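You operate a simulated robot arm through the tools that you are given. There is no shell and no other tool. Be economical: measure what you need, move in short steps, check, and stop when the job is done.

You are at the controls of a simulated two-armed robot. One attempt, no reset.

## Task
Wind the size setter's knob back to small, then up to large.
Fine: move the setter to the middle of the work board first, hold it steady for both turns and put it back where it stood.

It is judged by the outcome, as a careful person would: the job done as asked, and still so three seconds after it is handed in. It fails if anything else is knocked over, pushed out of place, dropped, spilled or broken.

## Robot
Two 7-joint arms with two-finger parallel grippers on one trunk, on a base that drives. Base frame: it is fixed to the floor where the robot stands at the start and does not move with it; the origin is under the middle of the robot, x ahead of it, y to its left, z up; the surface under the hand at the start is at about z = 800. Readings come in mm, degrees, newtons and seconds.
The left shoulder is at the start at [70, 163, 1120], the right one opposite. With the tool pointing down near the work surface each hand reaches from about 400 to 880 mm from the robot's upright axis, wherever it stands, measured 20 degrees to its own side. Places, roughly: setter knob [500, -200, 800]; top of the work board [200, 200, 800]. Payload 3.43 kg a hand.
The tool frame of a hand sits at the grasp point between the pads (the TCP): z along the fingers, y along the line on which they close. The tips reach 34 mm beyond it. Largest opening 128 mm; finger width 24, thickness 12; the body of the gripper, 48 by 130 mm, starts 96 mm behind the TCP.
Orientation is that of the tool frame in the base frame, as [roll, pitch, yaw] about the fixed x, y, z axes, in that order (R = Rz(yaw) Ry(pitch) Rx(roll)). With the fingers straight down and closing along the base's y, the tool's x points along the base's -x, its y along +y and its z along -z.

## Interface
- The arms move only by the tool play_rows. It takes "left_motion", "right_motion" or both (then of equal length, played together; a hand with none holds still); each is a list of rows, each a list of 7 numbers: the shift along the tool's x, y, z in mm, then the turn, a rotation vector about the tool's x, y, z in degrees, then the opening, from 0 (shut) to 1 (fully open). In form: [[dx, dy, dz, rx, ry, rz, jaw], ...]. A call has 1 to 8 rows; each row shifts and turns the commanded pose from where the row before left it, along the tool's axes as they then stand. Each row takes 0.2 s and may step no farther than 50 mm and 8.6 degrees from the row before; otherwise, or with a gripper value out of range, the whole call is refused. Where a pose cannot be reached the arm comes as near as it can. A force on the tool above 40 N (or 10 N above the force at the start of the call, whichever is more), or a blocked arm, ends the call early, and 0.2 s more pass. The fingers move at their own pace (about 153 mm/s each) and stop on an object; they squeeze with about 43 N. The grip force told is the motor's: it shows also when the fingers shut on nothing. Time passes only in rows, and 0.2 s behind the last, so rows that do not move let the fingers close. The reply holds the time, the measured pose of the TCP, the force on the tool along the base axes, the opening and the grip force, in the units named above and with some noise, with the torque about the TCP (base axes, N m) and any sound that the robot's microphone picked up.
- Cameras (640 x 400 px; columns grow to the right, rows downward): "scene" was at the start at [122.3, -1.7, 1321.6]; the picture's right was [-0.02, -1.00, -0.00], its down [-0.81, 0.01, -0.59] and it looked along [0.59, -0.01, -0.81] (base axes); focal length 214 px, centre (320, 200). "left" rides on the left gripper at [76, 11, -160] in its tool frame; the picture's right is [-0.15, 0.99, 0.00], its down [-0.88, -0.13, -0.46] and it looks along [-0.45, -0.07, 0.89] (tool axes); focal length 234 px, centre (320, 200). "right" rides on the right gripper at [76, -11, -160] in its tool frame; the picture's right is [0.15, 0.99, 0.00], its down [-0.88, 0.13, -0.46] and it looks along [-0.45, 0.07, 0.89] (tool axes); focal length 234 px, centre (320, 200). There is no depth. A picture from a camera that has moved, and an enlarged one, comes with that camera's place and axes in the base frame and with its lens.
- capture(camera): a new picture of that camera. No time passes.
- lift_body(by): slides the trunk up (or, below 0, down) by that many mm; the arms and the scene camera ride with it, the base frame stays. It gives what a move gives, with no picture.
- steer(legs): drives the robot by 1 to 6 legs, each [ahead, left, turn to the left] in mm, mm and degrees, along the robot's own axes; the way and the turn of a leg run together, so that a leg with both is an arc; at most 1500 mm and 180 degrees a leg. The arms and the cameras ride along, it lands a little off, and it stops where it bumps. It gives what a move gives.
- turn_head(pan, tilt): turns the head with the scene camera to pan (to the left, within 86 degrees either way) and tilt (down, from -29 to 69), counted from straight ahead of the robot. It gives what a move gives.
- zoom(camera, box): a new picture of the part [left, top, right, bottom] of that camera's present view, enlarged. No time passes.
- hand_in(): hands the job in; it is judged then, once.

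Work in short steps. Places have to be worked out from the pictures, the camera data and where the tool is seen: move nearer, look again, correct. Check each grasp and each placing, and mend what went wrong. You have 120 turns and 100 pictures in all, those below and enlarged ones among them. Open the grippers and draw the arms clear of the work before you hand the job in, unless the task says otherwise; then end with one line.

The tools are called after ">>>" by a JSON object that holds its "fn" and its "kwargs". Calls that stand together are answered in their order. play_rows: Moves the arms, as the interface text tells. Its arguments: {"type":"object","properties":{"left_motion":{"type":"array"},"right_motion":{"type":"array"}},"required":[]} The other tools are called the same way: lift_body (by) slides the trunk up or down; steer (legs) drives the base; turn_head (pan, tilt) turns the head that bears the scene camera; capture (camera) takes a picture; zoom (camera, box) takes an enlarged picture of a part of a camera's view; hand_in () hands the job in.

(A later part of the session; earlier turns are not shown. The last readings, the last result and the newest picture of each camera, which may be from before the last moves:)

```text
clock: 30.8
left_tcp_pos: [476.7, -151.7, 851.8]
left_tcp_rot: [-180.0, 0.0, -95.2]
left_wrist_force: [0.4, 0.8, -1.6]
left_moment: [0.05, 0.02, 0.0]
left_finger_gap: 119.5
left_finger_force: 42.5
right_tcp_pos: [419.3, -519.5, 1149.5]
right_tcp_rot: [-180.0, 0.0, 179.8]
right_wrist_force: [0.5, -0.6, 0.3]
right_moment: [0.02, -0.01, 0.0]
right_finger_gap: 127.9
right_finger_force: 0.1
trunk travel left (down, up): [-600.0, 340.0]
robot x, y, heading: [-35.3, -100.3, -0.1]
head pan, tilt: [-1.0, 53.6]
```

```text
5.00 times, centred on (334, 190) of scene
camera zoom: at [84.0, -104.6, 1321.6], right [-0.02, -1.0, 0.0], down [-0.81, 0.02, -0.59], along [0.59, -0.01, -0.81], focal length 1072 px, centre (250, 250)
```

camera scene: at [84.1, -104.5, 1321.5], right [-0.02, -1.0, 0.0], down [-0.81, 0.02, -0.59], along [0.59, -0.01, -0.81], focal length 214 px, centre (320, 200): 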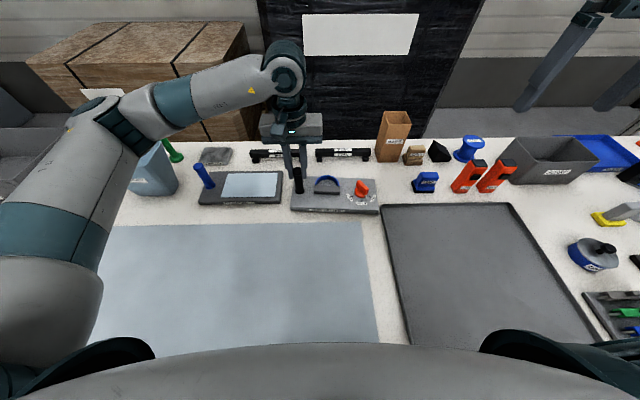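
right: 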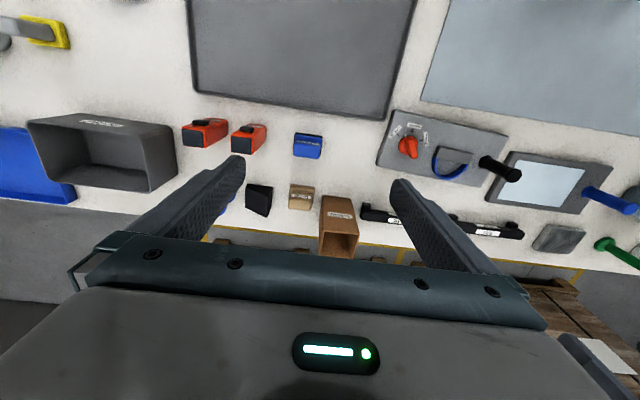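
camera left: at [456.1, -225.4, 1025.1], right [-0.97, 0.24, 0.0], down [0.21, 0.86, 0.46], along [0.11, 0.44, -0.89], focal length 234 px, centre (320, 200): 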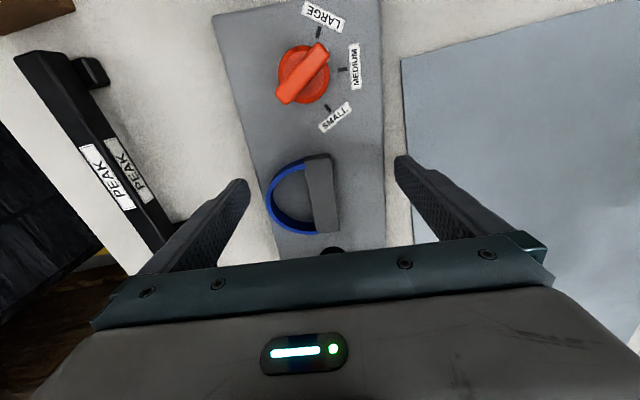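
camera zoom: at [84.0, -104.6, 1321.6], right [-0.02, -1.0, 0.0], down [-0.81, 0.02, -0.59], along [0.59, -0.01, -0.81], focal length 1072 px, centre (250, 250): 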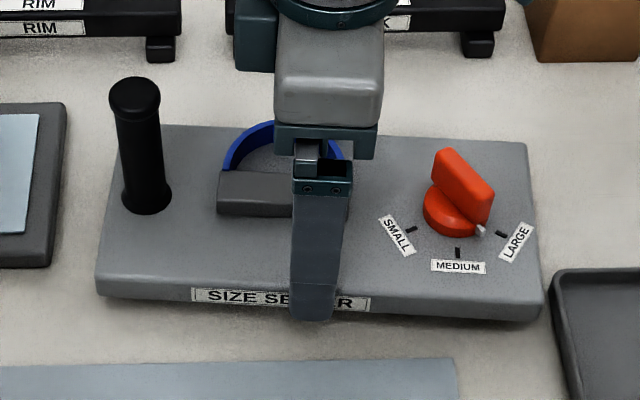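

The setter rises level with the hand (gap 119.5). I lift 40 mm more and drive back, then left.

>>> {"fn": "play_rows", "kwargs": {"left_motion": [[0, 0, -10, 0, 0, 0, 0.5], [0, 0, -15, 0, 0, 0, 0.5], [0, 0, -15, 0, 0, 0, 0.5], [0, 0, 0, 0, 0, 0, 0.5]]}}

>>> {"fn": "steer", "kwargs": {"legs": [[-243, 0, 0]]}}

>>> {"fn": "steer", "kwargs": {"legs": [[0, 335, 0]]}}

>>> {"fn": "capture", "kwargs": {"camera": "scene"}}

```text
clock: 31.8
left_tcp_pos: [477.2, -151.2, 892.5]
left_tcp_rot: [-179.9, 0.0, -95.3]
left_wrist_force: [0.1, -0.2, -1.8]
left_moment: [0.01, -0.02, -0.03]
left_finger_gap: 119.5
left_finger_force: 43.4
right_tcp_pos: [419.1, -520.3, 1148.1]
right_tcp_rot: [180.0, 0.0, 179.8]
right_wrist_force: [0.4, 0.5, 0.3]
right_moment: [0.02, -0.05, 0.03]
right_finger_gap: 128.0
right_finger_force: 0.0
trunk travel left (down, up): [-600.0, 340.0]
robot x, y, heading: [-38.7, -101.6, -0.3]
head pan, tilt: [-1.0, 53.6]
```

```text
clock: 33.6
left_tcp_pos: [234.9, -151.3, 890.7]
left_tcp_rot: [-180.0, 0.0, -95.4]
left_wrist_force: [0.2, 1.0, -2.3]
left_moment: [-0.01, 0.01, 0.02]
left_finger_gap: 119.5
left_finger_force: 42.5
right_tcp_pos: [174.8, -519.7, 1149.6]
right_tcp_rot: [-179.9, -0.1, 179.6]
right_wrist_force: [0.1, -0.6, -0.2]
right_moment: [0.02, -0.01, 0.01]
right_finger_gap: 128.0
right_finger_force: 0.1
trunk travel left (down, up): [-600.0, 340.0]
robot x, y, heading: [-281.6, -99.6, -0.4]
head pan, tilt: [-1.0, 53.6]
```

```text
clock: 35.8
left_tcp_pos: [237.4, 182.3, 891.5]
left_tcp_rot: [179.9, 0.1, -95.4]
left_wrist_force: [-0.8, 0.2, -1.6]
left_moment: [0.01, 0.01, -0.02]
left_finger_gap: 119.5
left_finger_force: 43.0
right_tcp_pos: [177.9, -186.1, 1148.3]
right_tcp_rot: [179.9, 0.0, 179.6]
right_wrist_force: [0.1, -0.3, 0.3]
right_moment: [0.03, -0.02, -0.02]
right_finger_gap: 127.8
right_finger_force: 0.0
trunk travel left (down, up): [-600.0, 340.0]
robot x, y, heading: [-274.5, 230.3, -0.5]
head pan, tilt: [-1.0, 53.6]
```

```text
65 pictures are left
camera scene: at [-155.5, 230.1, 1321.6], right [-0.02, -1.0, 0.0], down [-0.81, 0.02, -0.59], along [0.59, -0.01, -0.81], focal length 214 px, centre (320, 200)
```

scene: 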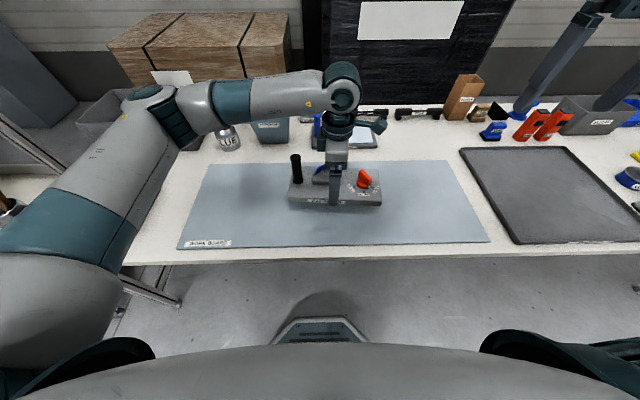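

The setter hangs over the middle of the board (≈(236,188)). I lower it, the last millimetres slowly until the board takes it.

>>> {"fn": "play_rows", "kwargs": {"left_motion": [[-5, 0, 12, 0, 0, 0, 0.5], [0, 0, 12, 0, 0, 0, 0.5], [0, 0, 10, 0, 0, 0, 0.5], [0, 0, 6, 0, 0, 0, 0.5], [0, 0, 3, 0, 0, 0, 0.5], [0, 0, 0, 0, 0, 0, 0.5]]}}

>>> {"fn": "play_rows", "kwargs": {"left_motion": [[0, 0, 2, 0, 0, 0, 0.5], [0, 0, 0, 0, 0, 0, 0.5]]}}

>>> {"fn": "play_rows", "kwargs": {"left_motion": [[0, 0, 2, 0, 0, 0, 0.5], [0, 0, 0, 0, 0, 0, 0.5]]}}

```text
clock: 37.2
left_tcp_pos: [236.7, 187.4, 848.6]
left_tcp_rot: [-180.0, -0.1, -95.4]
left_wrist_force: [0.7, -0.1, -2.2]
left_moment: [0.02, 0.02, 0.0]
left_finger_gap: 119.4
left_finger_force: 43.0
right_tcp_pos: [178.2, -186.9, 1148.6]
right_tcp_rot: [-179.9, 0.0, 179.7]
right_wrist_force: [-0.1, -0.1, -0.6]
right_moment: [0.0, -0.01, 0.03]
right_finger_gap: 128.3
right_finger_force: 0.1
trunk travel left (down, up): [-600.0, 340.0]
robot x, y, heading: [-277.6, 233.8, -0.2]
head pan, tilt: [-1.0, 53.6]
```

```text
clock: 37.8
left_tcp_pos: [236.1, 187.9, 845.8]
left_tcp_rot: [179.9, 0.1, -95.4]
left_wrist_force: [-0.2, 0.0, -2.1]
left_moment: [-0.01, -0.02, 0.0]
left_finger_gap: 119.6
left_finger_force: 43.0
right_tcp_pos: [178.1, -186.0, 1148.1]
right_tcp_rot: [-180.0, 0.0, 179.6]
right_wrist_force: [-0.1, 0.5, -0.5]
right_moment: [-0.01, -0.01, -0.01]
right_finger_gap: 127.8
right_finger_force: 0.0
trunk travel left (down, up): [-600.0, 340.0]
robot x, y, heading: [-275.4, 231.9, -0.4]
head pan, tilt: [-1.0, 53.6]
```

```text
clock: 38.4
left_tcp_pos: [237.2, 187.9, 843.2]
left_tcp_rot: [-179.9, 0.0, -95.4]
left_wrist_force: [0.2, -0.1, -2.4]
left_moment: [0.01, -0.01, 0.01]
left_finger_gap: 119.3
left_finger_force: 43.5
right_tcp_pos: [177.7, -186.7, 1149.3]
right_tcp_rot: [-180.0, 0.0, 179.6]
right_wrist_force: [0.1, -1.0, -0.6]
right_moment: [0.0, 0.04, 0.0]
right_finger_gap: 128.2
right_finger_force: 0.1
trunk travel left (down, up): [-600.0, 340.0]
robot x, y, heading: [-278.7, 230.9, -0.6]
head pan, tilt: [-1.0, 53.6]
```

Still hanging (−2 N); continue down in 1 mm steps.

>>> {"fn": "play_rows", "kwargs": {"left_motion": [[0, 0, 1, 0, 0, 0, 0.5], [0, 0, 0, 0, 0, 0, 0.5]]}}

>>> {"fn": "play_rows", "kwargs": {"left_motion": [[0, 0, 1, 0, 0, 0, 0.5], [0, 0, 0, 0, 0, 0, 0.5]]}}

>>> {"fn": "play_rows", "kwargs": {"left_motion": [[0, 0, 1, 0, 0, 0, 0.5], [0, 0, 0, 0, 0, 0, 0.5]]}}

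```text
clock: 39.0
left_tcp_pos: [236.4, 185.9, 843.9]
left_tcp_rot: [179.9, 0.1, -95.3]
left_wrist_force: [1.2, 1.3, 2.2]
left_moment: [0.01, 0.24, -0.03]
left_finger_gap: 119.5
left_finger_force: 42.7
right_tcp_pos: [178.3, -186.2, 1149.6]
right_tcp_rot: [-180.0, -0.1, 179.6]
right_wrist_force: [-0.8, -0.6, -0.4]
right_moment: [-0.01, 0.03, 0.01]
right_finger_gap: 128.2
right_finger_force: 0.2
trunk travel left (down, up): [-600.0, 340.0]
robot x, y, heading: [-275.4, 233.3, -0.5]
head pan, tilt: [-1.0, 53.6]
```

```text
clock: 39.6
left_tcp_pos: [237.2, 187.2, 844.5]
left_tcp_rot: [-179.8, 0.0, -95.4]
left_wrist_force: [5.1, 0.3, 14.2]
left_moment: [0.51, 0.69, -0.12]
left_finger_gap: 119.7
left_finger_force: 42.9
right_tcp_pos: [176.5, -186.8, 1148.8]
right_tcp_rot: [180.0, 0.0, 179.6]
right_wrist_force: [-0.4, -0.6, -0.2]
right_moment: [-0.04, -0.02, 0.01]
right_finger_gap: 127.8
right_finger_force: 0.0
trunk travel left (down, up): [-600.0, 340.0]
robot x, y, heading: [-277.3, 229.2, -0.3]
head pan, tilt: [-1.0, 53.6]
```

```text
clock: 40.2
left_tcp_pos: [237.4, 187.0, 844.3]
left_tcp_rot: [-179.9, -0.1, -95.4]
left_wrist_force: [7.1, -0.6, 21.9]
left_moment: [0.24, 0.63, -0.05]
left_finger_gap: 119.7
left_finger_force: 42.9
right_tcp_pos: [176.2, -186.3, 1149.0]
right_tcp_rot: [180.0, 0.0, 179.6]
right_wrist_force: [0.1, 1.0, -1.0]
right_moment: [0.0, 0.0, -0.01]
right_finger_gap: 127.8
right_finger_force: 0.0
trunk travel left (down, up): [-600.0, 340.0]
robot x, y, heading: [-278.4, 232.0, -0.4]
head pan, tilt: [-1.0, 53.6]
```

The board carries the setter (22 N press). My camera mount hangs over the knob here, so I'll release, slide the straddle 108 mm along to the post end and regrip there, away from the knob.

>>> {"fn": "play_rows", "kwargs": {"left_motion": [[0, 0, -2.5, 0, 0, 0, 0.5], [0, 0, 0, 0, 0, 0, 1], [0, 0, 0, 0, 0, 0, 1], [0, 0, -30, 0, 0, 0, 1], [-36, 0, 0, 0, 0, 0, 1], [-36, 0, 0, 0, 0, 0, 1], [-36, 0, 0, 0, 0, 0, 1], [0, 0, 0, 0, 0, 0, 1]]}}

>>> {"fn": "capture", "kwargs": {"camera": "left"}}

>>> {"fn": "zoom", "kwargs": {"camera": "scene", "box": [260, 140, 420, 240]}}

```text
clock: 42.0
left_tcp_pos: [244.0, 294.0, 874.8]
left_tcp_rot: [180.0, 0.1, -95.6]
left_wrist_force: [1.0, -0.6, -0.2]
left_moment: [0.02, -0.02, -0.03]
left_finger_gap: 128.0
left_finger_force: 0.1
right_tcp_pos: [177.1, -186.4, 1148.6]
right_tcp_rot: [179.8, 0.0, 179.6]
right_wrist_force: [0.3, 0.4, -0.1]
right_moment: [0.01, -0.05, -0.05]
right_finger_gap: 127.8
right_finger_force: 0.0
trunk travel left (down, up): [-600.0, 340.0]
robot x, y, heading: [-279.9, 233.4, -0.4]
head pan, tilt: [-1.0, 53.6]
```

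```text
64 pictures are left
camera left: at [227.3, 219.5, 1034.7], right [-0.97, 0.24, 0.0], down [0.21, 0.86, 0.46], along [0.11, 0.44, -0.89], focal length 234 px, centre (320, 200)
```

left: 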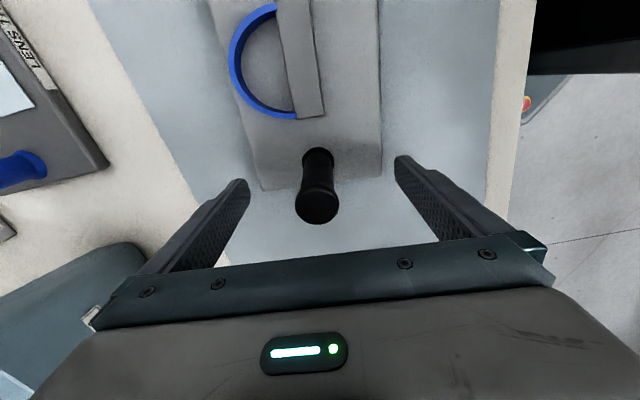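

```text
4.00 times, centred on (340, 190) of scene
camera zoom: at [-155.4, 229.1, 1321.6], right [-0.02, -1.0, 0.0], down [-0.81, 0.02, -0.59], along [0.59, -0.01, -0.81], focal length 858 px, centre (240, 240)
```

zoom: 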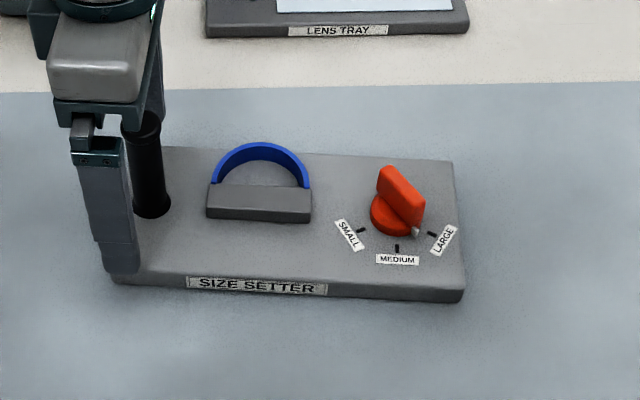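

Well aligned: edges at ±57 mm, plate end 15 mm past the TCP. I shift 4 mm in, lower and grip.

>>> {"fn": "play_rows", "kwargs": {"left_motion": [[4, 0, 10, 0, 0, 0, 1], [0, 0, 10, 0, 0, 0, 1], [0, 0, 9, 0, 0, 0, 1], [0, 0, 0, 0, 0, 0, 0.92], [0, 0, 0, 0, 0, 0, 0.7], [0, 0, 0, 0, 0, 0, 0.5], [0, 0, 0, 0, 0, 0, 0.5]]}}

>>> {"fn": "capture", "kwargs": {"camera": "left"}}

>>> {"fn": "capture", "kwargs": {"camera": "right"}}

```text
clock: 43.6
left_tcp_pos: [245.0, 289.7, 845.7]
left_tcp_rot: [179.9, -0.1, -95.4]
left_wrist_force: [-1.9, 1.0, 3.6]
left_moment: [-0.02, 0.42, -0.1]
left_finger_gap: 119.3
left_finger_force: 42.4
right_tcp_pos: [176.8, -186.7, 1149.7]
right_tcp_rot: [-180.0, 0.0, 179.7]
right_wrist_force: [0.6, 0.3, 0.1]
right_moment: [0.01, 0.04, 0.02]
right_finger_gap: 127.9
right_finger_force: 0.1
trunk travel left (down, up): [-600.0, 340.0]
robot x, y, heading: [-275.0, 228.8, -0.4]
head pan, tilt: [-1.0, 53.6]
```

```text
62 pictures are left
camera left: at [226.6, 216.0, 1005.5], right [-0.97, 0.24, 0.0], down [0.21, 0.86, 0.46], along [0.11, 0.44, -0.89], focal length 234 px, centre (320, 200)
```

left: 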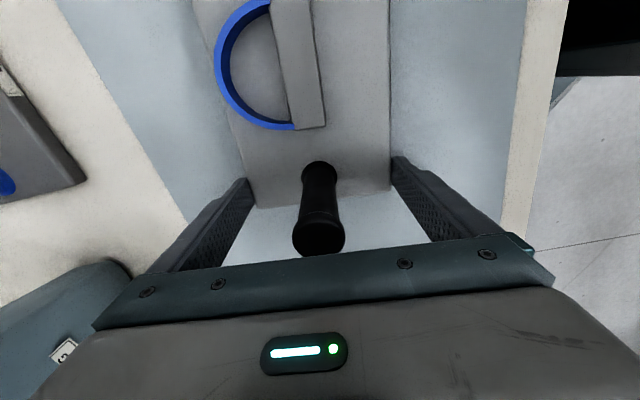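

```text
61 pictures are left
camera right: at [102.2, -197.6, 1309.0], right [-0.14, 0.99, 0.0], down [0.88, 0.12, 0.46], along [0.45, 0.06, -0.89], focal length 234 px, centre (320, 200)
```

right: 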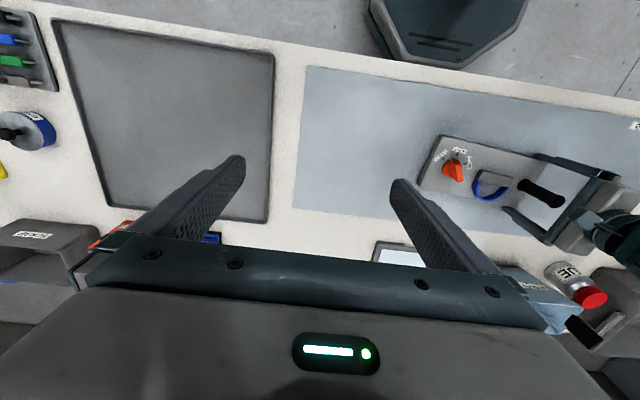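

The setter is held at its post end. Knob judged at ~(223, 110), wing pointing ~40° from −x towards −y (between medium and large). I bring the right hand over it, high, turning to match, with the jaw at 60 mm.

>>> {"fn": "play_rows", "kwargs": {"right_motion": [[0, 35, 0, 0, 0, 0, 0.5], [0, 40, 0, 0, 0, 0, 0.5], [0, 40, 0, 0, 0, 0, 0.5], [0, 40, 0, 0, 0, 0, 0.5], [0, 40, 0, 0, 0, 0, 0.5], [0, 40, 0, 0, 0, 0, 0.5], [0, 40, 0, 0, 0, 0, 0.5]]}}

>>> {"fn": "capture", "kwargs": {"camera": "right"}}

```text
clock: 45.2
left_tcp_pos: [247.8, 290.0, 846.3]
left_tcp_rot: [-180.0, 0.0, -95.4]
left_wrist_force: [2.8, 1.0, 5.9]
left_moment: [0.03, 0.45, -0.06]
left_finger_gap: 119.4
left_finger_force: 42.2
right_tcp_pos: [181.7, 90.9, 1149.6]
right_tcp_rot: [-180.0, -0.1, 179.5]
right_wrist_force: [0.4, 0.6, 0.1]
right_moment: [0.01, -0.01, 0.01]
right_finger_gap: 64.0
right_finger_force: 0.1
trunk travel left (down, up): [-600.0, 340.0]
robot x, y, heading: [-273.4, 234.4, -0.4]
head pan, tilt: [-1.0, 53.6]
```

```text
60 pictures are left
camera right: at [106.3, 79.5, 1309.4], right [-0.14, 0.99, 0.0], down [0.88, 0.12, 0.45], along [0.45, 0.06, -0.89], focal length 234 px, centre (320, 200)
```

right: 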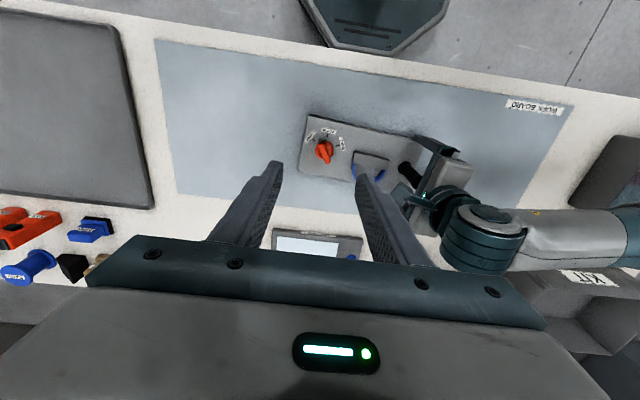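

Knob seen at ~(227, 106). I shift there, turn and descend to z ≈ 1020.

>>> {"fn": "play_rows", "kwargs": {"right_motion": [[-23, 8, 0, 0, 0, 0, 0.5], [-22, 8, 30, 0, 0, 0, 0.5], [0, 0, 33, 0, 0, -8, 0.5], [0, 0, 33, 0, 0, -8, 0.5], [0, 0, 33, 0, 0, -8, 0.5], [0, 0, 0, 0, 0, -8, 0.5], [0, 0, 0, 0, 0, -6, 0.5], [0, 0, 0, 0, 0, 0, 0.5]]}}

>>> {"fn": "capture", "kwargs": {"camera": "right"}}

>>> {"fn": "zoom", "kwargs": {"camera": "scene", "box": [260, 140, 420, 240]}}

```text
clock: 47.0
left_tcp_pos: [246.1, 289.3, 845.5]
left_tcp_rot: [-180.0, 0.0, -95.4]
left_wrist_force: [-0.9, -0.1, 3.2]
left_moment: [0.0, 0.32, -0.02]
left_finger_gap: 119.3
left_finger_force: 43.3
right_tcp_pos: [222.2, 95.4, 1029.7]
right_tcp_rot: [180.0, -0.1, -142.4]
right_wrist_force: [0.3, 0.1, 0.6]
right_moment: [0.03, -0.02, 0.01]
right_finger_gap: 64.2
right_finger_force: 0.1
right hand out of reach, approached as far as the arm can: row 2
trunk travel left (down, up): [-600.0, 340.0]
robot x, y, heading: [-282.5, 230.4, -0.3]
head pan, tilt: [-1.0, 53.6]
```

```text
59 pictures are left
camera right: at [170.2, 39.5, 1189.7], right [-0.72, 0.69, 0.0], down [0.62, 0.64, 0.46], along [0.32, 0.33, -0.89], focal length 234 px, centre (320, 200)
```

right: 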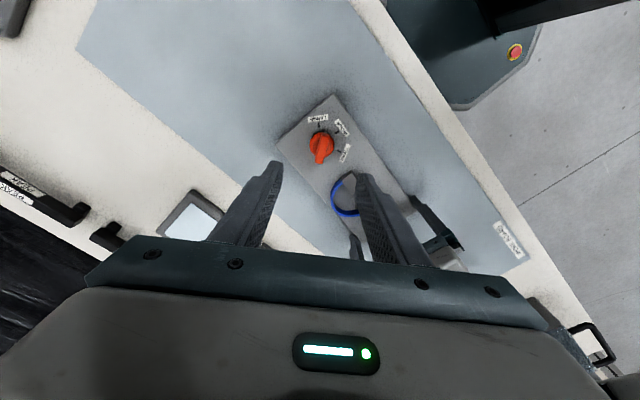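

```text
4.00 times, centred on (340, 190) of scene
camera zoom: at [-155.9, 230.0, 1321.6], right [-0.02, -1.0, 0.0], down [-0.8, 0.02, -0.59], along [0.59, -0.01, -0.81], focal length 858 px, centre (240, 240)
```

zoom: 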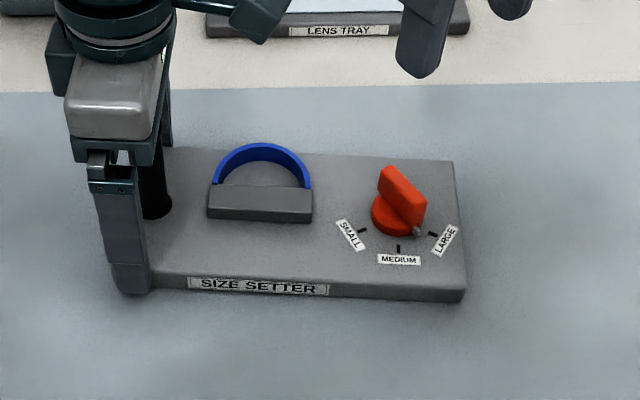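

I zoom on the knob from the right hand camera to fit its centre and wing direction.

>>> {"fn": "zoom", "kwargs": {"camera": "right", "box": [272, 100, 384, 170]}}

```text
5.71 times, centred on (328, 135) of right
camera zoom: at [170.2, 39.5, 1189.7], right [-0.72, 0.69, 0.0], down [0.62, 0.64, 0.46], along [0.32, 0.33, -0.89], focal length 1338 px, centre (274, 571)
```

zoom: 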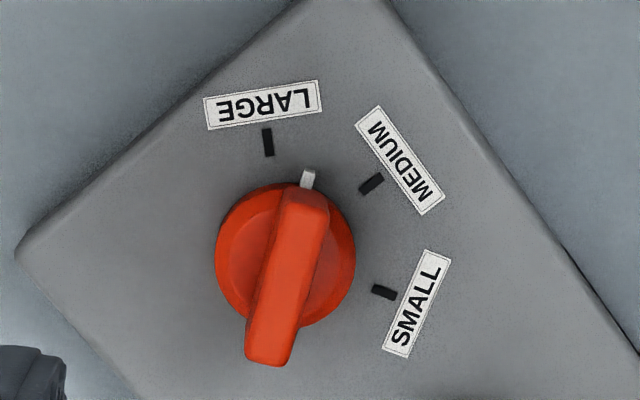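

Fit: knob axis at tool offset (−11, +6) → base ≈ (227, 107); wing 8° off the tool x; marks: LARGE −26°, SMALL +97° from the present pointer; wing top ≈ z 860. I correct and descend to z ≈ 930.

>>> {"fn": "play_rows", "kwargs": {"right_motion": [[-11.2, 6.2, 0, 0, 0, 0, 0.35], [0, 0, 0, 0, 0, 8, 0.35], [0, 0, 35, 0, 0, 0, 0.35], [0, 0, 35, 0, 0, 0, 0.35], [0, 0, 30, 0, 0, 0, 0.35], [0, 0, 0, 0, 0, 0, 0.35]]}}

>>> {"fn": "capture", "kwargs": {"camera": "right"}}

>>> {"fn": "zoom", "kwargs": {"camera": "scene", "box": [260, 140, 420, 240]}}

```text
clock: 48.4
left_tcp_pos: [244.9, 290.0, 845.8]
left_tcp_rot: [180.0, 0.0, -95.4]
left_wrist_force: [0.1, -0.2, 3.3]
left_moment: [0.09, 0.22, -0.1]
left_finger_gap: 119.1
left_finger_force: 42.5
right_tcp_pos: [223.6, 94.5, 929.0]
right_tcp_rot: [180.0, -0.1, -150.4]
right_wrist_force: [-0.5, 1.0, 0.2]
right_moment: [0.0, 0.01, -0.02]
right_finger_gap: 45.0
right_finger_force: 0.2
right hand out of reach, approached as far as the arm can: row 4, 5
trunk travel left (down, up): [-600.0, 340.0]
robot x, y, heading: [-275.0, 232.4, -0.4]
head pan, tilt: [-1.0, 53.6]
```

```text
56 pictures are left
camera right: at [163.5, 46.3, 1089.6], right [-0.62, 0.79, 0.0], down [0.7, 0.55, 0.46], along [0.36, 0.28, -0.89], focal length 234 px, centre (320, 200)
```

right: 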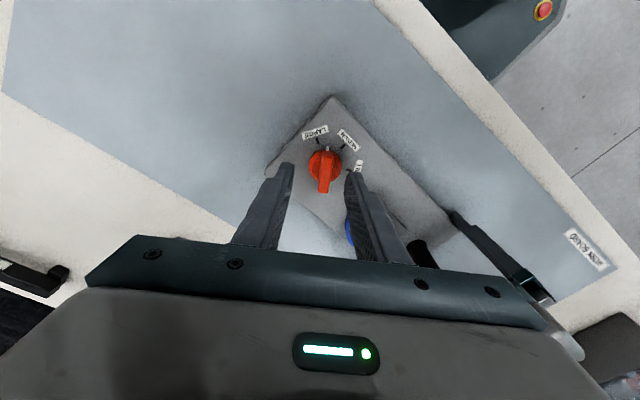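

```text
4.00 times, centred on (340, 190) of scene
camera zoom: at [-155.8, 230.1, 1321.6], right [-0.02, -1.0, 0.0], down [-0.81, 0.02, -0.59], along [0.59, -0.01, -0.81], focal length 858 px, centre (240, 240)
```

zoom: 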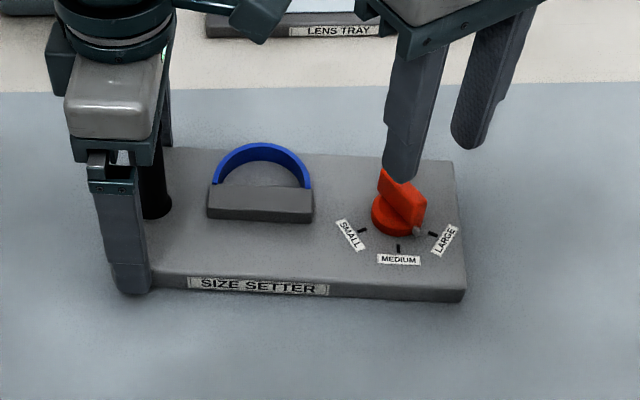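

The right hand can't quite reach 107 in y from here. I release the setter, raise both hands, move the base 95 mm left and regrip, so the knob lies more on the right arm's side.

>>> {"fn": "play_rows", "kwargs": {"left_motion": [[0, 0, 0, 0, 0, 0, 1], [0, 0, 0, 0, 0, 0, 1], [0, 0, -25, 0, 0, 0, 1], [0, 0, -25, 0, 0, 0, 1], [0, 0, 0, 0, 0, 0, 1]], "right_motion": [[0, 0, 0, 0, 0, 0, 0.35], [0, 0, -25, 0, 0, 0, 0.35], [0, 0, -25, 0, 0, 0, 0.35], [0, 0, 0, 0, 0, 0, 0.35], [0, 0, 0, 0, 0, 0, 0.35]]}}

>>> {"fn": "steer", "kwargs": {"legs": [[0, 95, 0]]}}

>>> {"fn": "play_rows", "kwargs": {"left_motion": [[32, 0, 0, 0, 0, 0, 1], [32, 0, 0, 0, 0, 0, 1], [31, 0, 0, 0, 0, 0, 1], [0, 0, 0, 0, 0, 0, 1]]}}

>>> {"fn": "capture", "kwargs": {"camera": "left"}}

```text
clock: 49.6
left_tcp_pos: [242.8, 290.5, 897.2]
left_tcp_rot: [179.9, 0.0, -95.4]
left_wrist_force: [0.8, -0.2, -0.2]
left_moment: [-0.01, 0.04, -0.01]
left_finger_gap: 127.9
left_finger_force: 0.1
right_tcp_pos: [224.8, 95.0, 981.1]
right_tcp_rot: [-179.9, -0.1, -150.4]
right_wrist_force: [0.3, 0.2, -0.1]
right_moment: [0.04, -0.03, -0.01]
right_finger_gap: 44.9
right_finger_force: 0.1
trunk travel left (down, up): [-600.0, 340.0]
robot x, y, heading: [-279.9, 234.4, -0.5]
head pan, tilt: [-1.0, 53.6]
```

```text
clock: 50.7
left_tcp_pos: [245.0, 383.0, 897.4]
left_tcp_rot: [180.0, 0.0, -95.4]
left_wrist_force: [-0.1, -0.1, 0.6]
left_moment: [-0.01, -0.01, -0.01]
left_finger_gap: 127.9
left_finger_force: 0.1
right_tcp_pos: [225.6, 188.5, 979.9]
right_tcp_rot: [-180.0, 0.0, -150.5]
right_wrist_force: [-1.1, 0.0, 0.1]
right_moment: [-0.03, 0.0, 0.01]
right_finger_gap: 45.1
right_finger_force: 0.1
trunk travel left (down, up): [-600.0, 340.0]
robot x, y, heading: [-279.3, 324.7, -0.0]
head pan, tilt: [-1.0, 53.6]
```

```text
clock: 51.3
left_tcp_pos: [240.5, 334.7, 893.3]
left_tcp_rot: [179.7, 0.5, -95.2]
left_wrist_force: [0.3, -0.1, -0.6]
left_moment: [-0.02, 0.0, 0.03]
left_finger_gap: 128.1
left_finger_force: 0.1
right_tcp_pos: [226.2, 183.9, 981.3]
right_tcp_rot: [-179.7, 0.0, -150.7]
right_wrist_force: [0.1, 0.2, -0.3]
right_moment: [0.0, 0.05, 0.01]
right_finger_gap: 44.8
right_finger_force: 0.1
trunk travel left (down, up): [-600.0, 340.0]
robot x, y, heading: [-276.0, 326.0, -0.7]
head pan, tilt: [-1.0, 53.6]
stopped in row 2 (left hand): the force on the tool passed its limit at 52 N (the readings are from after the stop); the commanded pose is now the measured one
```

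```text
54 pictures are left
camera left: at [222.7, 258.4, 1052.6], right [-0.97, 0.24, 0.01], down [0.21, 0.86, 0.46], along [0.1, 0.45, -0.89], focal length 234 px, centre (320, 200)
```

left: 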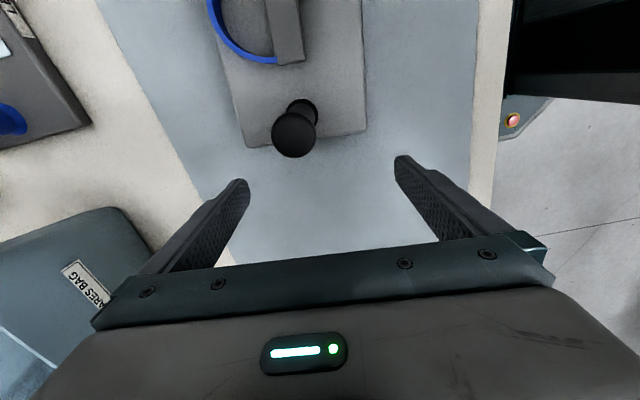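

The two hands touched in the air (the right had ridden along); nothing else was hit. I back the left off and move the right hand to the knob first.

>>> {"fn": "play_rows", "kwargs": {"left_motion": [[-20, 0, 0, 0, 0, 0, 1], [0, 0, 0, 0, 0, 0, 1], [0, 0, 0, 0, 0, 0, 1], [0, 0, 0, 0, 0, 0, 1]], "right_motion": [[0, 0, 0, 0, 0, 0, 0.35], [19, -34, 0, 0, 0, 0, 0.35], [18.5, -33.5, 0, 0, 0, 0, 0.35], [0, 0, 0, 0, 0, 0, 0.35]]}}

>>> {"fn": "capture", "kwargs": {"camera": "right"}}

>>> {"fn": "zoom", "kwargs": {"camera": "scene", "box": [260, 140, 452, 260]}}

```text
clock: 52.3
left_tcp_pos: [241.5, 355.4, 893.2]
left_tcp_rot: [179.7, 0.5, -95.2]
left_wrist_force: [-1.5, 0.4, -0.4]
left_moment: [-0.03, -0.03, -0.04]
left_finger_gap: 128.0
left_finger_force: 0.1
right_tcp_pos: [226.2, 106.6, 981.2]
right_tcp_rot: [-179.9, 0.0, -150.6]
right_wrist_force: [-0.8, 0.3, -0.6]
right_moment: [-0.02, 0.04, 0.01]
right_finger_gap: 44.8
right_finger_force: 0.0
trunk travel left (down, up): [-600.0, 340.0]
robot x, y, heading: [-277.4, 326.3, -0.9]
head pan, tilt: [-1.0, 53.6]
```

```text
53 pictures are left
camera right: at [167.5, 59.7, 1140.1], right [-0.61, 0.79, 0.0], down [0.7, 0.55, 0.45], along [0.36, 0.28, -0.89], focal length 234 px, centre (320, 200)
```

right: 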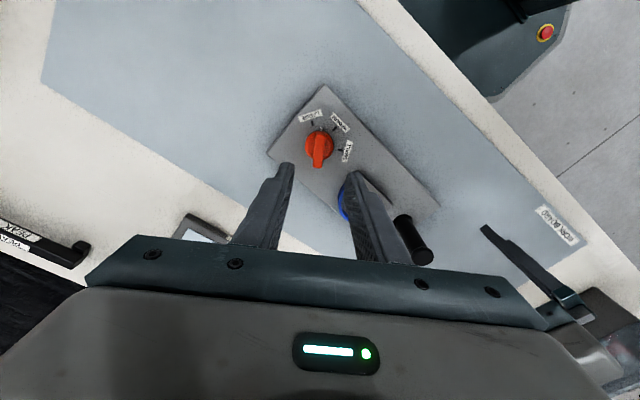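

```text
3.33 times, centred on (356, 200) of scene
camera zoom: at [-154.3, 323.3, 1321.5], right [-0.03, -1.0, 0.0], down [-0.81, 0.02, -0.59], along [0.59, -0.02, -0.81], focal length 715 px, centre (200, 200)
```

zoom: 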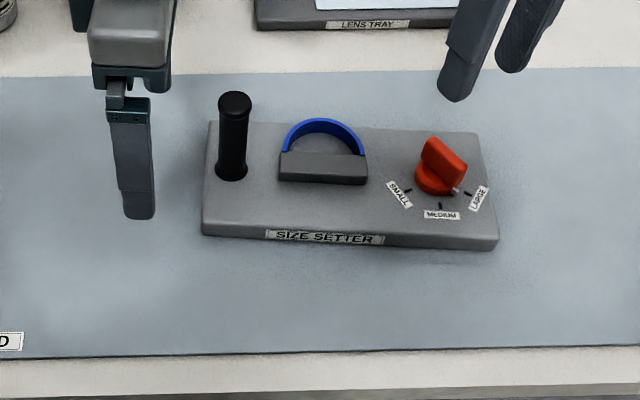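

The knob is now reachable. I bring the left hand back over the post end.

>>> {"fn": "play_rows", "kwargs": {"left_motion": [[32, -5, 0, 0, 0, 0, 1], [32.4, -5, 0, 0.3, -0.5, 0, 1], [0, 0, 12, 0, 0, 0, 1], [0, 0, 0, 0, 0, 0, 1]]}}

>>> {"fn": "capture", "kwargs": {"camera": "left"}}

>>> {"fn": "zoom", "kwargs": {"camera": "right", "box": [264, 90, 376, 160]}}

```text
clock: 53.3
left_tcp_pos: [245.7, 290.5, 880.5]
left_tcp_rot: [-180.0, 1.1, -95.3]
left_wrist_force: [0.4, -0.2, 0.2]
left_moment: [0.0, 0.01, -0.02]
left_finger_gap: 128.1
left_finger_force: 0.1
right_tcp_pos: [227.1, 105.4, 980.5]
right_tcp_rot: [-179.9, 0.1, -150.6]
right_wrist_force: [0.1, 1.1, 0.4]
right_moment: [-0.01, 0.03, -0.01]
right_finger_gap: 44.8
right_finger_force: 0.2
trunk travel left (down, up): [-600.0, 340.0]
robot x, y, heading: [-278.7, 322.0, -0.8]
head pan, tilt: [-1.0, 53.6]
```

```text
51 pictures are left
camera left: at [227.2, 212.9, 1039.1], right [-0.97, 0.24, 0.0], down [0.21, 0.86, 0.47], along [0.11, 0.46, -0.88], focal length 234 px, centre (320, 200)
```

left: 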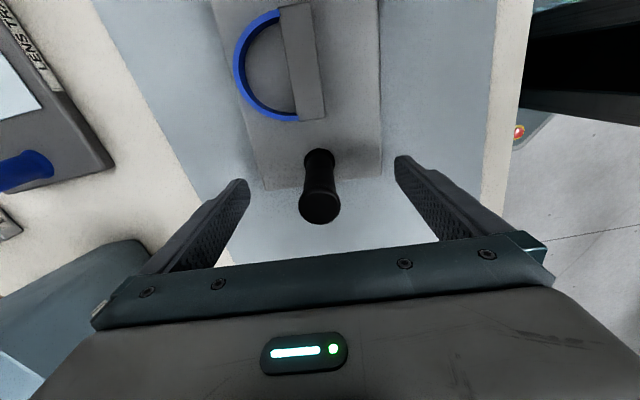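

```text
5.71 times, centred on (320, 125) of right
camera zoom: at [167.0, 58.6, 1140.1], right [-0.61, 0.79, 0.0], down [0.7, 0.55, 0.46], along [0.36, 0.28, -0.89], focal length 1338 px, centre (320, 629)
```

zoom: 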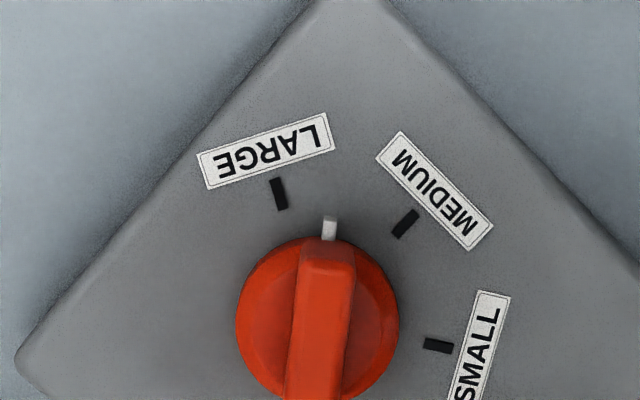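

Left is aligned (edges ±57); the knob axis is within 1.5 mm of the right TCP and the wing is in line. I lower and grip with the left, fixing its 1° tilt.

>>> {"fn": "play_rows", "kwargs": {"left_motion": [[0, 0, 10, 0, 1, 0, 1], [0, 0, 12, 0, 0, 0, 1], [0, 0, 12, 0, 0, 0, 1], [0, 0, 0, 0, 0, 0, 0.92], [0, 0, 0, 0, 0, 0, 0.7], [0, 0, 0, 0, 0, 0, 0.5], [0, 0, 0, 0, 0, 0, 0.5]]}}

>>> {"fn": "play_rows", "kwargs": {"right_motion": [[-1.3, 0.8, 30, 0, 0, 0, 0.35], [0, 0, 35, 0, 0, 0, 0.35], [0, 0, 20, 0, 0, 0, 0.35], [0, 0, 0, 0, 0, 0, 0.35]]}}

>>> {"fn": "zoom", "kwargs": {"camera": "scene", "box": [300, 150, 428, 230]}}

>>> {"fn": "capture", "kwargs": {"camera": "right"}}

```text
clock: 54.9
left_tcp_pos: [246.9, 289.7, 847.8]
left_tcp_rot: [-179.9, 0.0, -95.2]
left_wrist_force: [1.7, 1.1, 6.5]
left_moment: [-0.19, 0.41, 0.0]
left_finger_gap: 119.5
left_finger_force: 43.3
right_tcp_pos: [227.3, 106.6, 980.1]
right_tcp_rot: [-179.9, -0.1, -150.7]
right_wrist_force: [-0.5, 0.2, 0.0]
right_moment: [-0.01, 0.04, 0.0]
right_finger_gap: 44.9
right_finger_force: 0.0
trunk travel left (down, up): [-600.0, 340.0]
robot x, y, heading: [-278.1, 325.5, -0.7]
head pan, tilt: [-1.0, 53.6]
```

```text
clock: 55.9
left_tcp_pos: [246.0, 289.6, 846.7]
left_tcp_rot: [-179.9, 0.1, -95.3]
left_wrist_force: [2.5, -0.3, 8.7]
left_moment: [-0.11, 0.19, 0.04]
left_finger_gap: 119.3
left_finger_force: 43.0
right_tcp_pos: [226.5, 108.2, 898.0]
right_tcp_rot: [-179.8, -0.1, -150.7]
right_wrist_force: [0.1, -0.1, -0.1]
right_moment: [0.03, 0.02, 0.01]
right_finger_gap: 44.8
right_finger_force: 0.0
trunk travel left (down, up): [-600.0, 340.0]
robot x, y, heading: [-274.8, 323.7, -0.5]
head pan, tilt: [-1.0, 53.6]
```

```text
5.00 times, centred on (364, 190) of scene
camera zoom: at [-155.4, 322.4, 1321.7], right [-0.03, -1.0, 0.0], down [-0.8, 0.02, -0.59], along [0.59, -0.02, -0.81], focal length 1072 px, centre (100, 250)
```

zoom: 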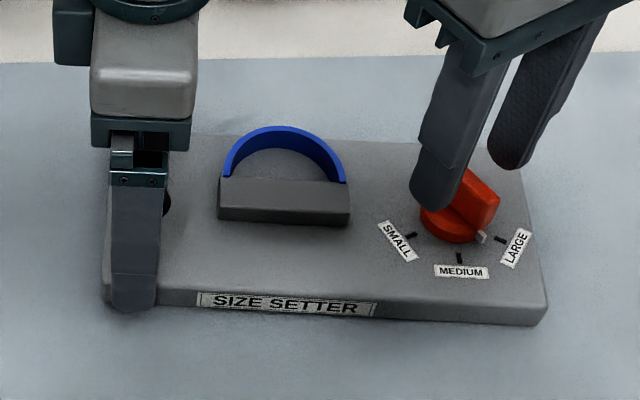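

```text
48 pictures are left
camera right: at [166.7, 62.0, 1056.7], right [-0.61, 0.79, 0.0], down [0.7, 0.55, 0.46], along [0.36, 0.28, -0.89], focal length 234 px, centre (320, 200)
```

right: 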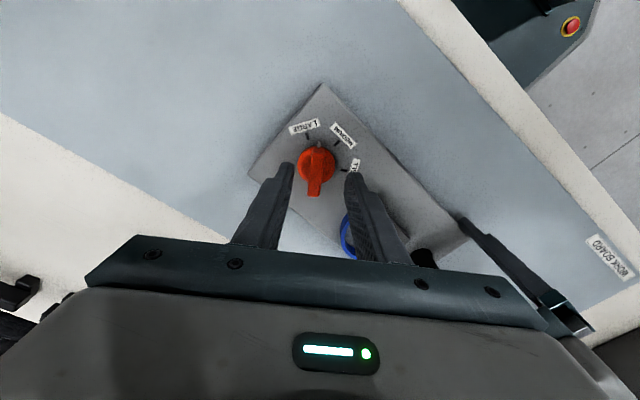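

The wing is centred between the fingers. I lower to z ≈ 877 and close on it.

>>> {"fn": "play_rows", "kwargs": {"right_motion": [[0, 0, 10, 0, 0, 0, 0.35], [0, 0, 11, 0, 0, 0, 0.35], [0, 0, 0, 0, 0, 0, 0.2], [0, 0, 0, 0, 0, 0, 0.0], [0, 0, 0, 0, 0, 0, 0.0]]}}

>>> {"fn": "zoom", "kwargs": {"camera": "scene", "box": [300, 150, 428, 230]}}

```text
clock: 57.1
left_tcp_pos: [246.4, 291.3, 846.5]
left_tcp_rot: [-180.0, 0.2, -95.3]
left_wrist_force: [-6.0, 17.7, 14.4]
left_moment: [-0.02, -0.49, -1.86]
left_finger_gap: 119.6
left_finger_force: 42.9
right_tcp_pos: [227.3, 106.0, 876.7]
right_tcp_rot: [-179.6, 0.0, -150.8]
right_wrist_force: [8.9, -20.5, 0.1]
right_moment: [-0.49, 0.14, -0.03]
right_finger_gap: 11.4
right_finger_force: 43.3
trunk travel left (down, up): [-600.0, 340.0]
robot x, y, heading: [-273.1, 327.6, -0.3]
head pan, tilt: [-1.0, 53.6]
```

```text
5.00 times, centred on (364, 190) of scene
camera zoom: at [-155.6, 321.9, 1321.7], right [-0.03, -1.0, 0.0], down [-0.8, 0.02, -0.59], along [0.59, -0.01, -0.81], focal length 1072 px, centre (100, 250)
```

zoom: 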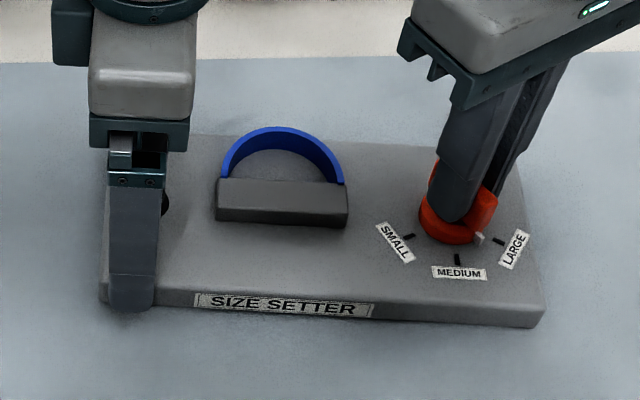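

The wing is gripped (11.4 mm) with ~22 N of side load; I shift −1.5 mm along tool y to relieve it.

>>> {"fn": "play_rows", "kwargs": {"right_motion": [[0, -1.5, 0, 0, 0, 0, 0], [0, 0, 0, 0, 0, 0, 0]]}}

```text
clock: 57.7
left_tcp_pos: [246.2, 290.7, 847.8]
left_tcp_rot: [-180.0, 0.2, -95.2]
left_wrist_force: [-5.9, 19.3, 11.7]
left_moment: [0.64, 0.08, -1.45]
left_finger_gap: 119.7
left_finger_force: 43.0
right_tcp_pos: [228.2, 107.0, 876.6]
right_tcp_rot: [-179.7, -0.1, -150.7]
right_wrist_force: [6.3, -18.3, -0.3]
right_moment: [-0.7, 0.44, 0.01]
right_finger_gap: 11.0
right_finger_force: 42.9
trunk travel left (down, up): [-600.0, 340.0]
robot x, y, heading: [-277.2, 326.5, -0.5]
head pan, tilt: [-1.0, 53.6]
```

Still 19 N; shift further by −3 mm.

>>> {"fn": "play_rows", "kwargs": {"right_motion": [[0, -1.5, 0, 0, 0, 0, 0], [0, -1.5, 0, 0, 0, 0, 0], [0, 0, 0, 0, 0, 0, 0]]}}

```text
clock: 58.5
left_tcp_pos: [247.1, 288.4, 846.3]
left_tcp_rot: [-179.9, -0.1, -95.1]
left_wrist_force: [4.8, 4.9, 5.0]
left_moment: [0.99, 0.92, 1.08]
left_finger_gap: 119.5
left_finger_force: 42.9
right_tcp_pos: [229.0, 105.7, 875.9]
right_tcp_rot: [-180.0, 0.0, -150.6]
right_wrist_force: [-6.5, -1.2, 3.6]
right_moment: [0.15, -0.11, 0.0]
right_finger_gap: 11.0
right_finger_force: 43.2
trunk travel left (down, up): [-600.0, 340.0]
robot x, y, heading: [-274.4, 325.3, -0.3]
head pan, tilt: [-1.0, 53.6]
```

Side load is nearly gone. I turn 24° towards SMALL and check loads and position.

>>> {"fn": "play_rows", "kwargs": {"right_motion": [[0, 0, 0, 0, 0, 6, 0], [0, 0, 0, 0, 0, 6, 0], [0, 0, 0, 0, 0, 6, 0], [0, 0, 0, 0, 0, 6, 0], [0, 0, 0, 0, 0, 0, 0]]}}

>>> {"fn": "zoom", "kwargs": {"camera": "scene", "box": [300, 150, 428, 230]}}

```text
clock: 59.7
left_tcp_pos: [246.6, 289.1, 847.8]
left_tcp_rot: [-179.8, -0.1, -95.3]
left_wrist_force: [8.7, -9.5, -0.1]
left_moment: [-0.23, -0.51, 1.55]
left_finger_gap: 119.4
left_finger_force: 43.0
right_tcp_pos: [229.2, 106.2, 875.1]
right_tcp_rot: [-179.9, 0.2, -174.7]
right_wrist_force: [-8.9, 9.9, 5.9]
right_moment: [0.24, 0.66, 0.01]
right_finger_gap: 11.3
right_finger_force: 43.0
trunk travel left (down, up): [-600.0, 340.0]
robot x, y, heading: [-274.6, 327.5, -0.5]
head pan, tilt: [-1.0, 53.6]
```

```text
5.00 times, centred on (364, 190) of scene
camera zoom: at [-155.5, 322.6, 1321.7], right [-0.03, -1.0, 0.0], down [-0.8, 0.02, -0.59], along [0.59, -0.02, -0.81], focal length 1072 px, centre (100, 250)
```

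zoom: 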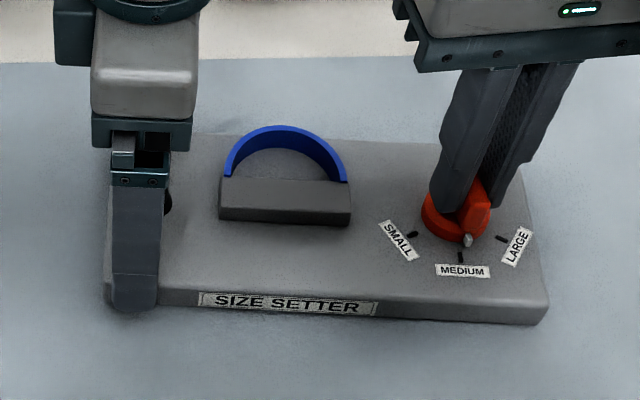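

The pointer follows (now ~10° short of MEDIUM) and the plate holds. I add a small relief shift and turn 30° more.

>>> {"fn": "play_rows", "kwargs": {"right_motion": [[1, 1, 0, 0, 0, 6, 0], [0, 0, 0, 0, 0, 6, 0], [0, 0, 0, 0, 0, 6, 0], [0, 0, 0, 0, 0, 6, 0], [0, 0, 0, 0, 0, 6, 0], [0, 0, 0, 0, 0, 0, 0]]}}

>>> {"fn": "zoom", "kwargs": {"camera": "scene", "box": [300, 150, 428, 230]}}

```text
clock: 61.1
left_tcp_pos: [246.9, 289.6, 846.6]
left_tcp_rot: [-180.0, 0.0, -95.3]
left_wrist_force: [2.5, -10.0, 3.1]
left_moment: [-0.77, -0.53, 0.51]
left_finger_gap: 119.4
left_finger_force: 42.7
right_tcp_pos: [228.4, 106.5, 875.9]
right_tcp_rot: [-180.0, 0.2, 155.3]
right_wrist_force: [0.8, 7.8, 3.9]
right_moment: [0.18, -0.04, -0.04]
right_finger_gap: 11.0
right_finger_force: 42.6
trunk travel left (down, up): [-600.0, 340.0]
robot x, y, heading: [-273.4, 324.0, -0.4]
head pan, tilt: [-1.0, 53.6]
```

```text
5.00 times, centred on (364, 190) of scene
camera zoom: at [-155.3, 322.5, 1321.6], right [-0.03, -1.0, 0.0], down [-0.8, 0.02, -0.59], along [0.59, -0.02, -0.81], focal length 1072 px, centre (100, 250)
```

zoom: 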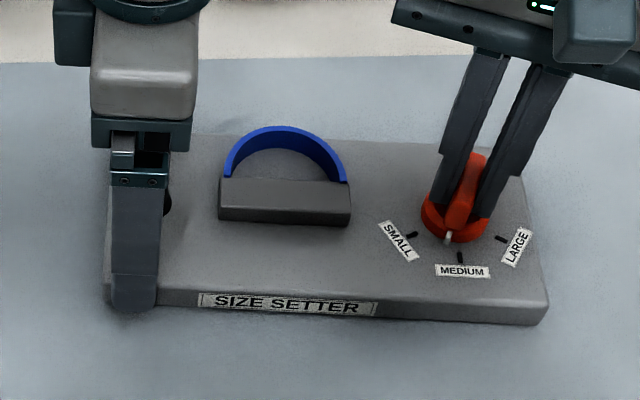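

Past MEDIUM, all steady. Turn 30° more with a slight +y relief.

>>> {"fn": "play_rows", "kwargs": {"right_motion": [[0, 1, 0, 0, 0, 6, 0], [0, 0, 0, 0, 0, 6, 0], [0, 0, 0, 0, 0, 6, 0], [0, 0, 0, 0, 0, 6, 0], [0, 0, 0, 0, 0, 6, 0], [0, 0, 0, 0, 0, 0, 0]]}}

>>> {"fn": "zoom", "kwargs": {"camera": "scene", "box": [300, 150, 428, 230]}}

>>> {"fn": "capture", "kwargs": {"camera": "scene"}}

```text
clock: 62.5
left_tcp_pos: [245.4, 289.4, 847.6]
left_tcp_rot: [179.9, 0.1, -95.2]
left_wrist_force: [-1.4, -8.6, 0.7]
left_moment: [-0.34, -0.29, -0.13]
left_finger_gap: 119.7
left_finger_force: 43.2
right_tcp_pos: [228.9, 105.5, 876.8]
right_tcp_rot: [179.8, 0.2, 125.2]
right_wrist_force: [1.7, 3.4, 9.0]
right_moment: [0.14, 0.1, -0.03]
right_finger_gap: 11.2
right_finger_force: 42.3
trunk travel left (down, up): [-600.0, 340.0]
robot x, y, heading: [-278.3, 324.2, -0.6]
head pan, tilt: [-1.0, 53.6]
```

```text
5.00 times, centred on (364, 190) of scene
camera zoom: at [-155.7, 322.3, 1321.7], right [-0.03, -1.0, 0.0], down [-0.8, 0.02, -0.59], along [0.59, -0.02, -0.8], focal length 1072 px, centre (100, 250)
```

zoom: 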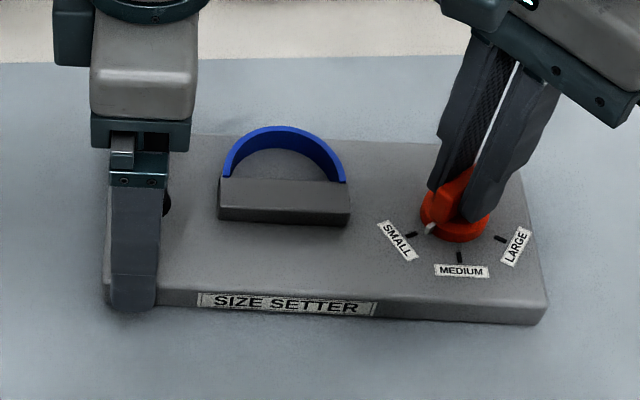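

```text
43 pictures are left
camera scene: at [-155.7, 322.3, 1321.7], right [-0.03, -1.0, 0.0], down [-0.8, 0.02, -0.59], along [0.59, -0.02, -0.8], focal length 214 px, centre (320, 200)
```

scene: 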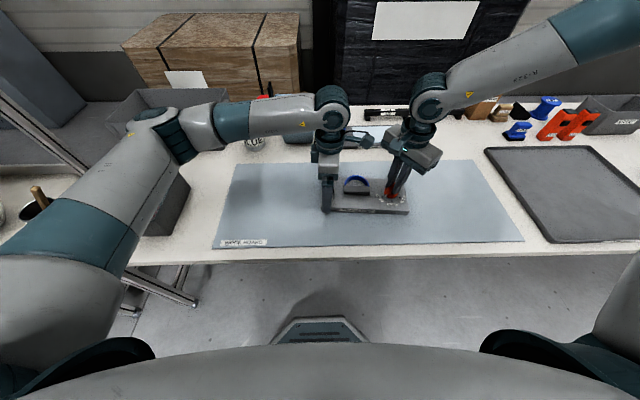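

Pointer is ~13° from SMALL. Turn 12° and inspect closely.

>>> {"fn": "play_rows", "kwargs": {"right_motion": [[0, 0, 0, 0, 0, 4, 0], [0, 0, 0, 0, 0, 4, 0], [0, 0, 0, 0, 0, 4, 0], [0, 0, 0, 0, 0, 0, 0]]}}

>>> {"fn": "zoom", "kwargs": {"camera": "scene", "box": [364, 180, 412, 210]}}

>>> {"fn": "capture", "kwargs": {"camera": "right"}}

```text
clock: 63.5
left_tcp_pos: [246.0, 289.6, 847.3]
left_tcp_rot: [180.0, 0.1, -95.2]
left_wrist_force: [-4.4, -4.2, 0.9]
left_moment: [0.01, -0.43, -0.81]
left_finger_gap: 119.6
left_finger_force: 43.1
right_tcp_pos: [229.3, 107.0, 875.3]
right_tcp_rot: [180.0, 0.2, 113.2]
right_wrist_force: [7.4, 0.9, 12.5]
right_moment: [-0.05, -0.12, 0.01]
right_finger_gap: 11.0
right_finger_force: 42.7
trunk travel left (down, up): [-600.0, 340.0]
robot x, y, heading: [-278.7, 325.6, -0.7]
head pan, tilt: [-1.0, 53.6]
```

```text
13.33 times, centred on (388, 195) of scene
camera zoom: at [-155.5, 322.5, 1321.7], right [-0.03, -1.0, 0.0], down [-0.8, 0.02, -0.59], along [0.59, -0.02, -0.8], focal length 2860 px, centre (-587, 267)
```

zoom: 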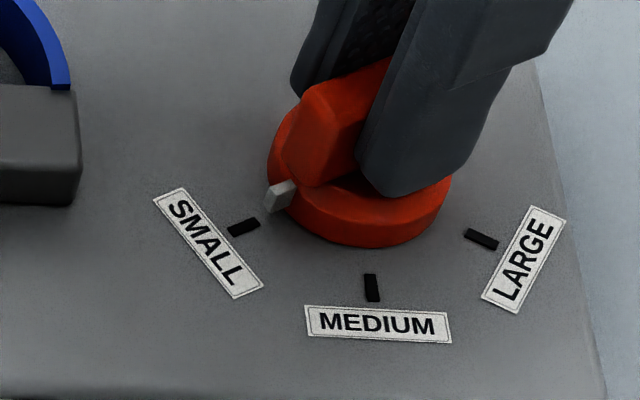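

```text
41 pictures are left
camera right: at [189.0, 171.7, 1035.4], right [0.85, 0.53, 0.0], down [0.47, -0.76, 0.46], along [0.24, -0.39, -0.89], focal length 234 px, centre (320, 200)
```

right: 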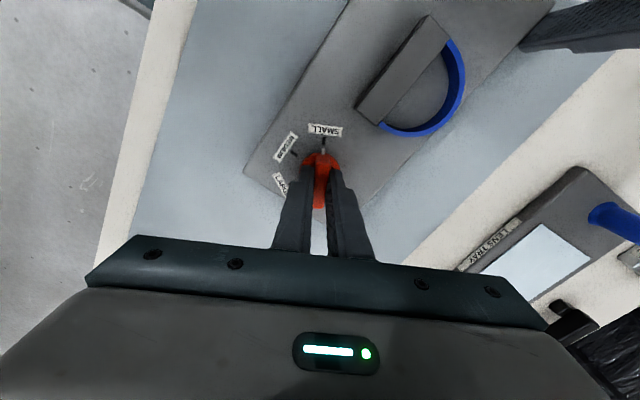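

>>> {"fn": "zoom", "kwargs": {"camera": "right", "box": [280, 115, 376, 175]}}

```text
6.67 times, centred on (328, 145) of right
camera zoom: at [189.0, 171.7, 1035.4], right [0.85, 0.53, 0.0], down [0.47, -0.76, 0.46], along [0.24, -0.39, -0.89], focal length 1561 px, centre (267, 567)
```

zoom: 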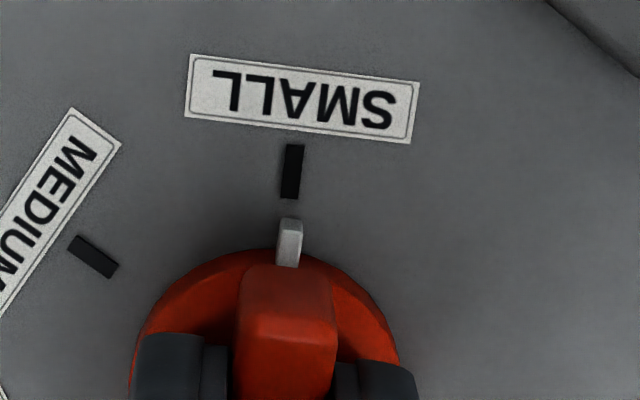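

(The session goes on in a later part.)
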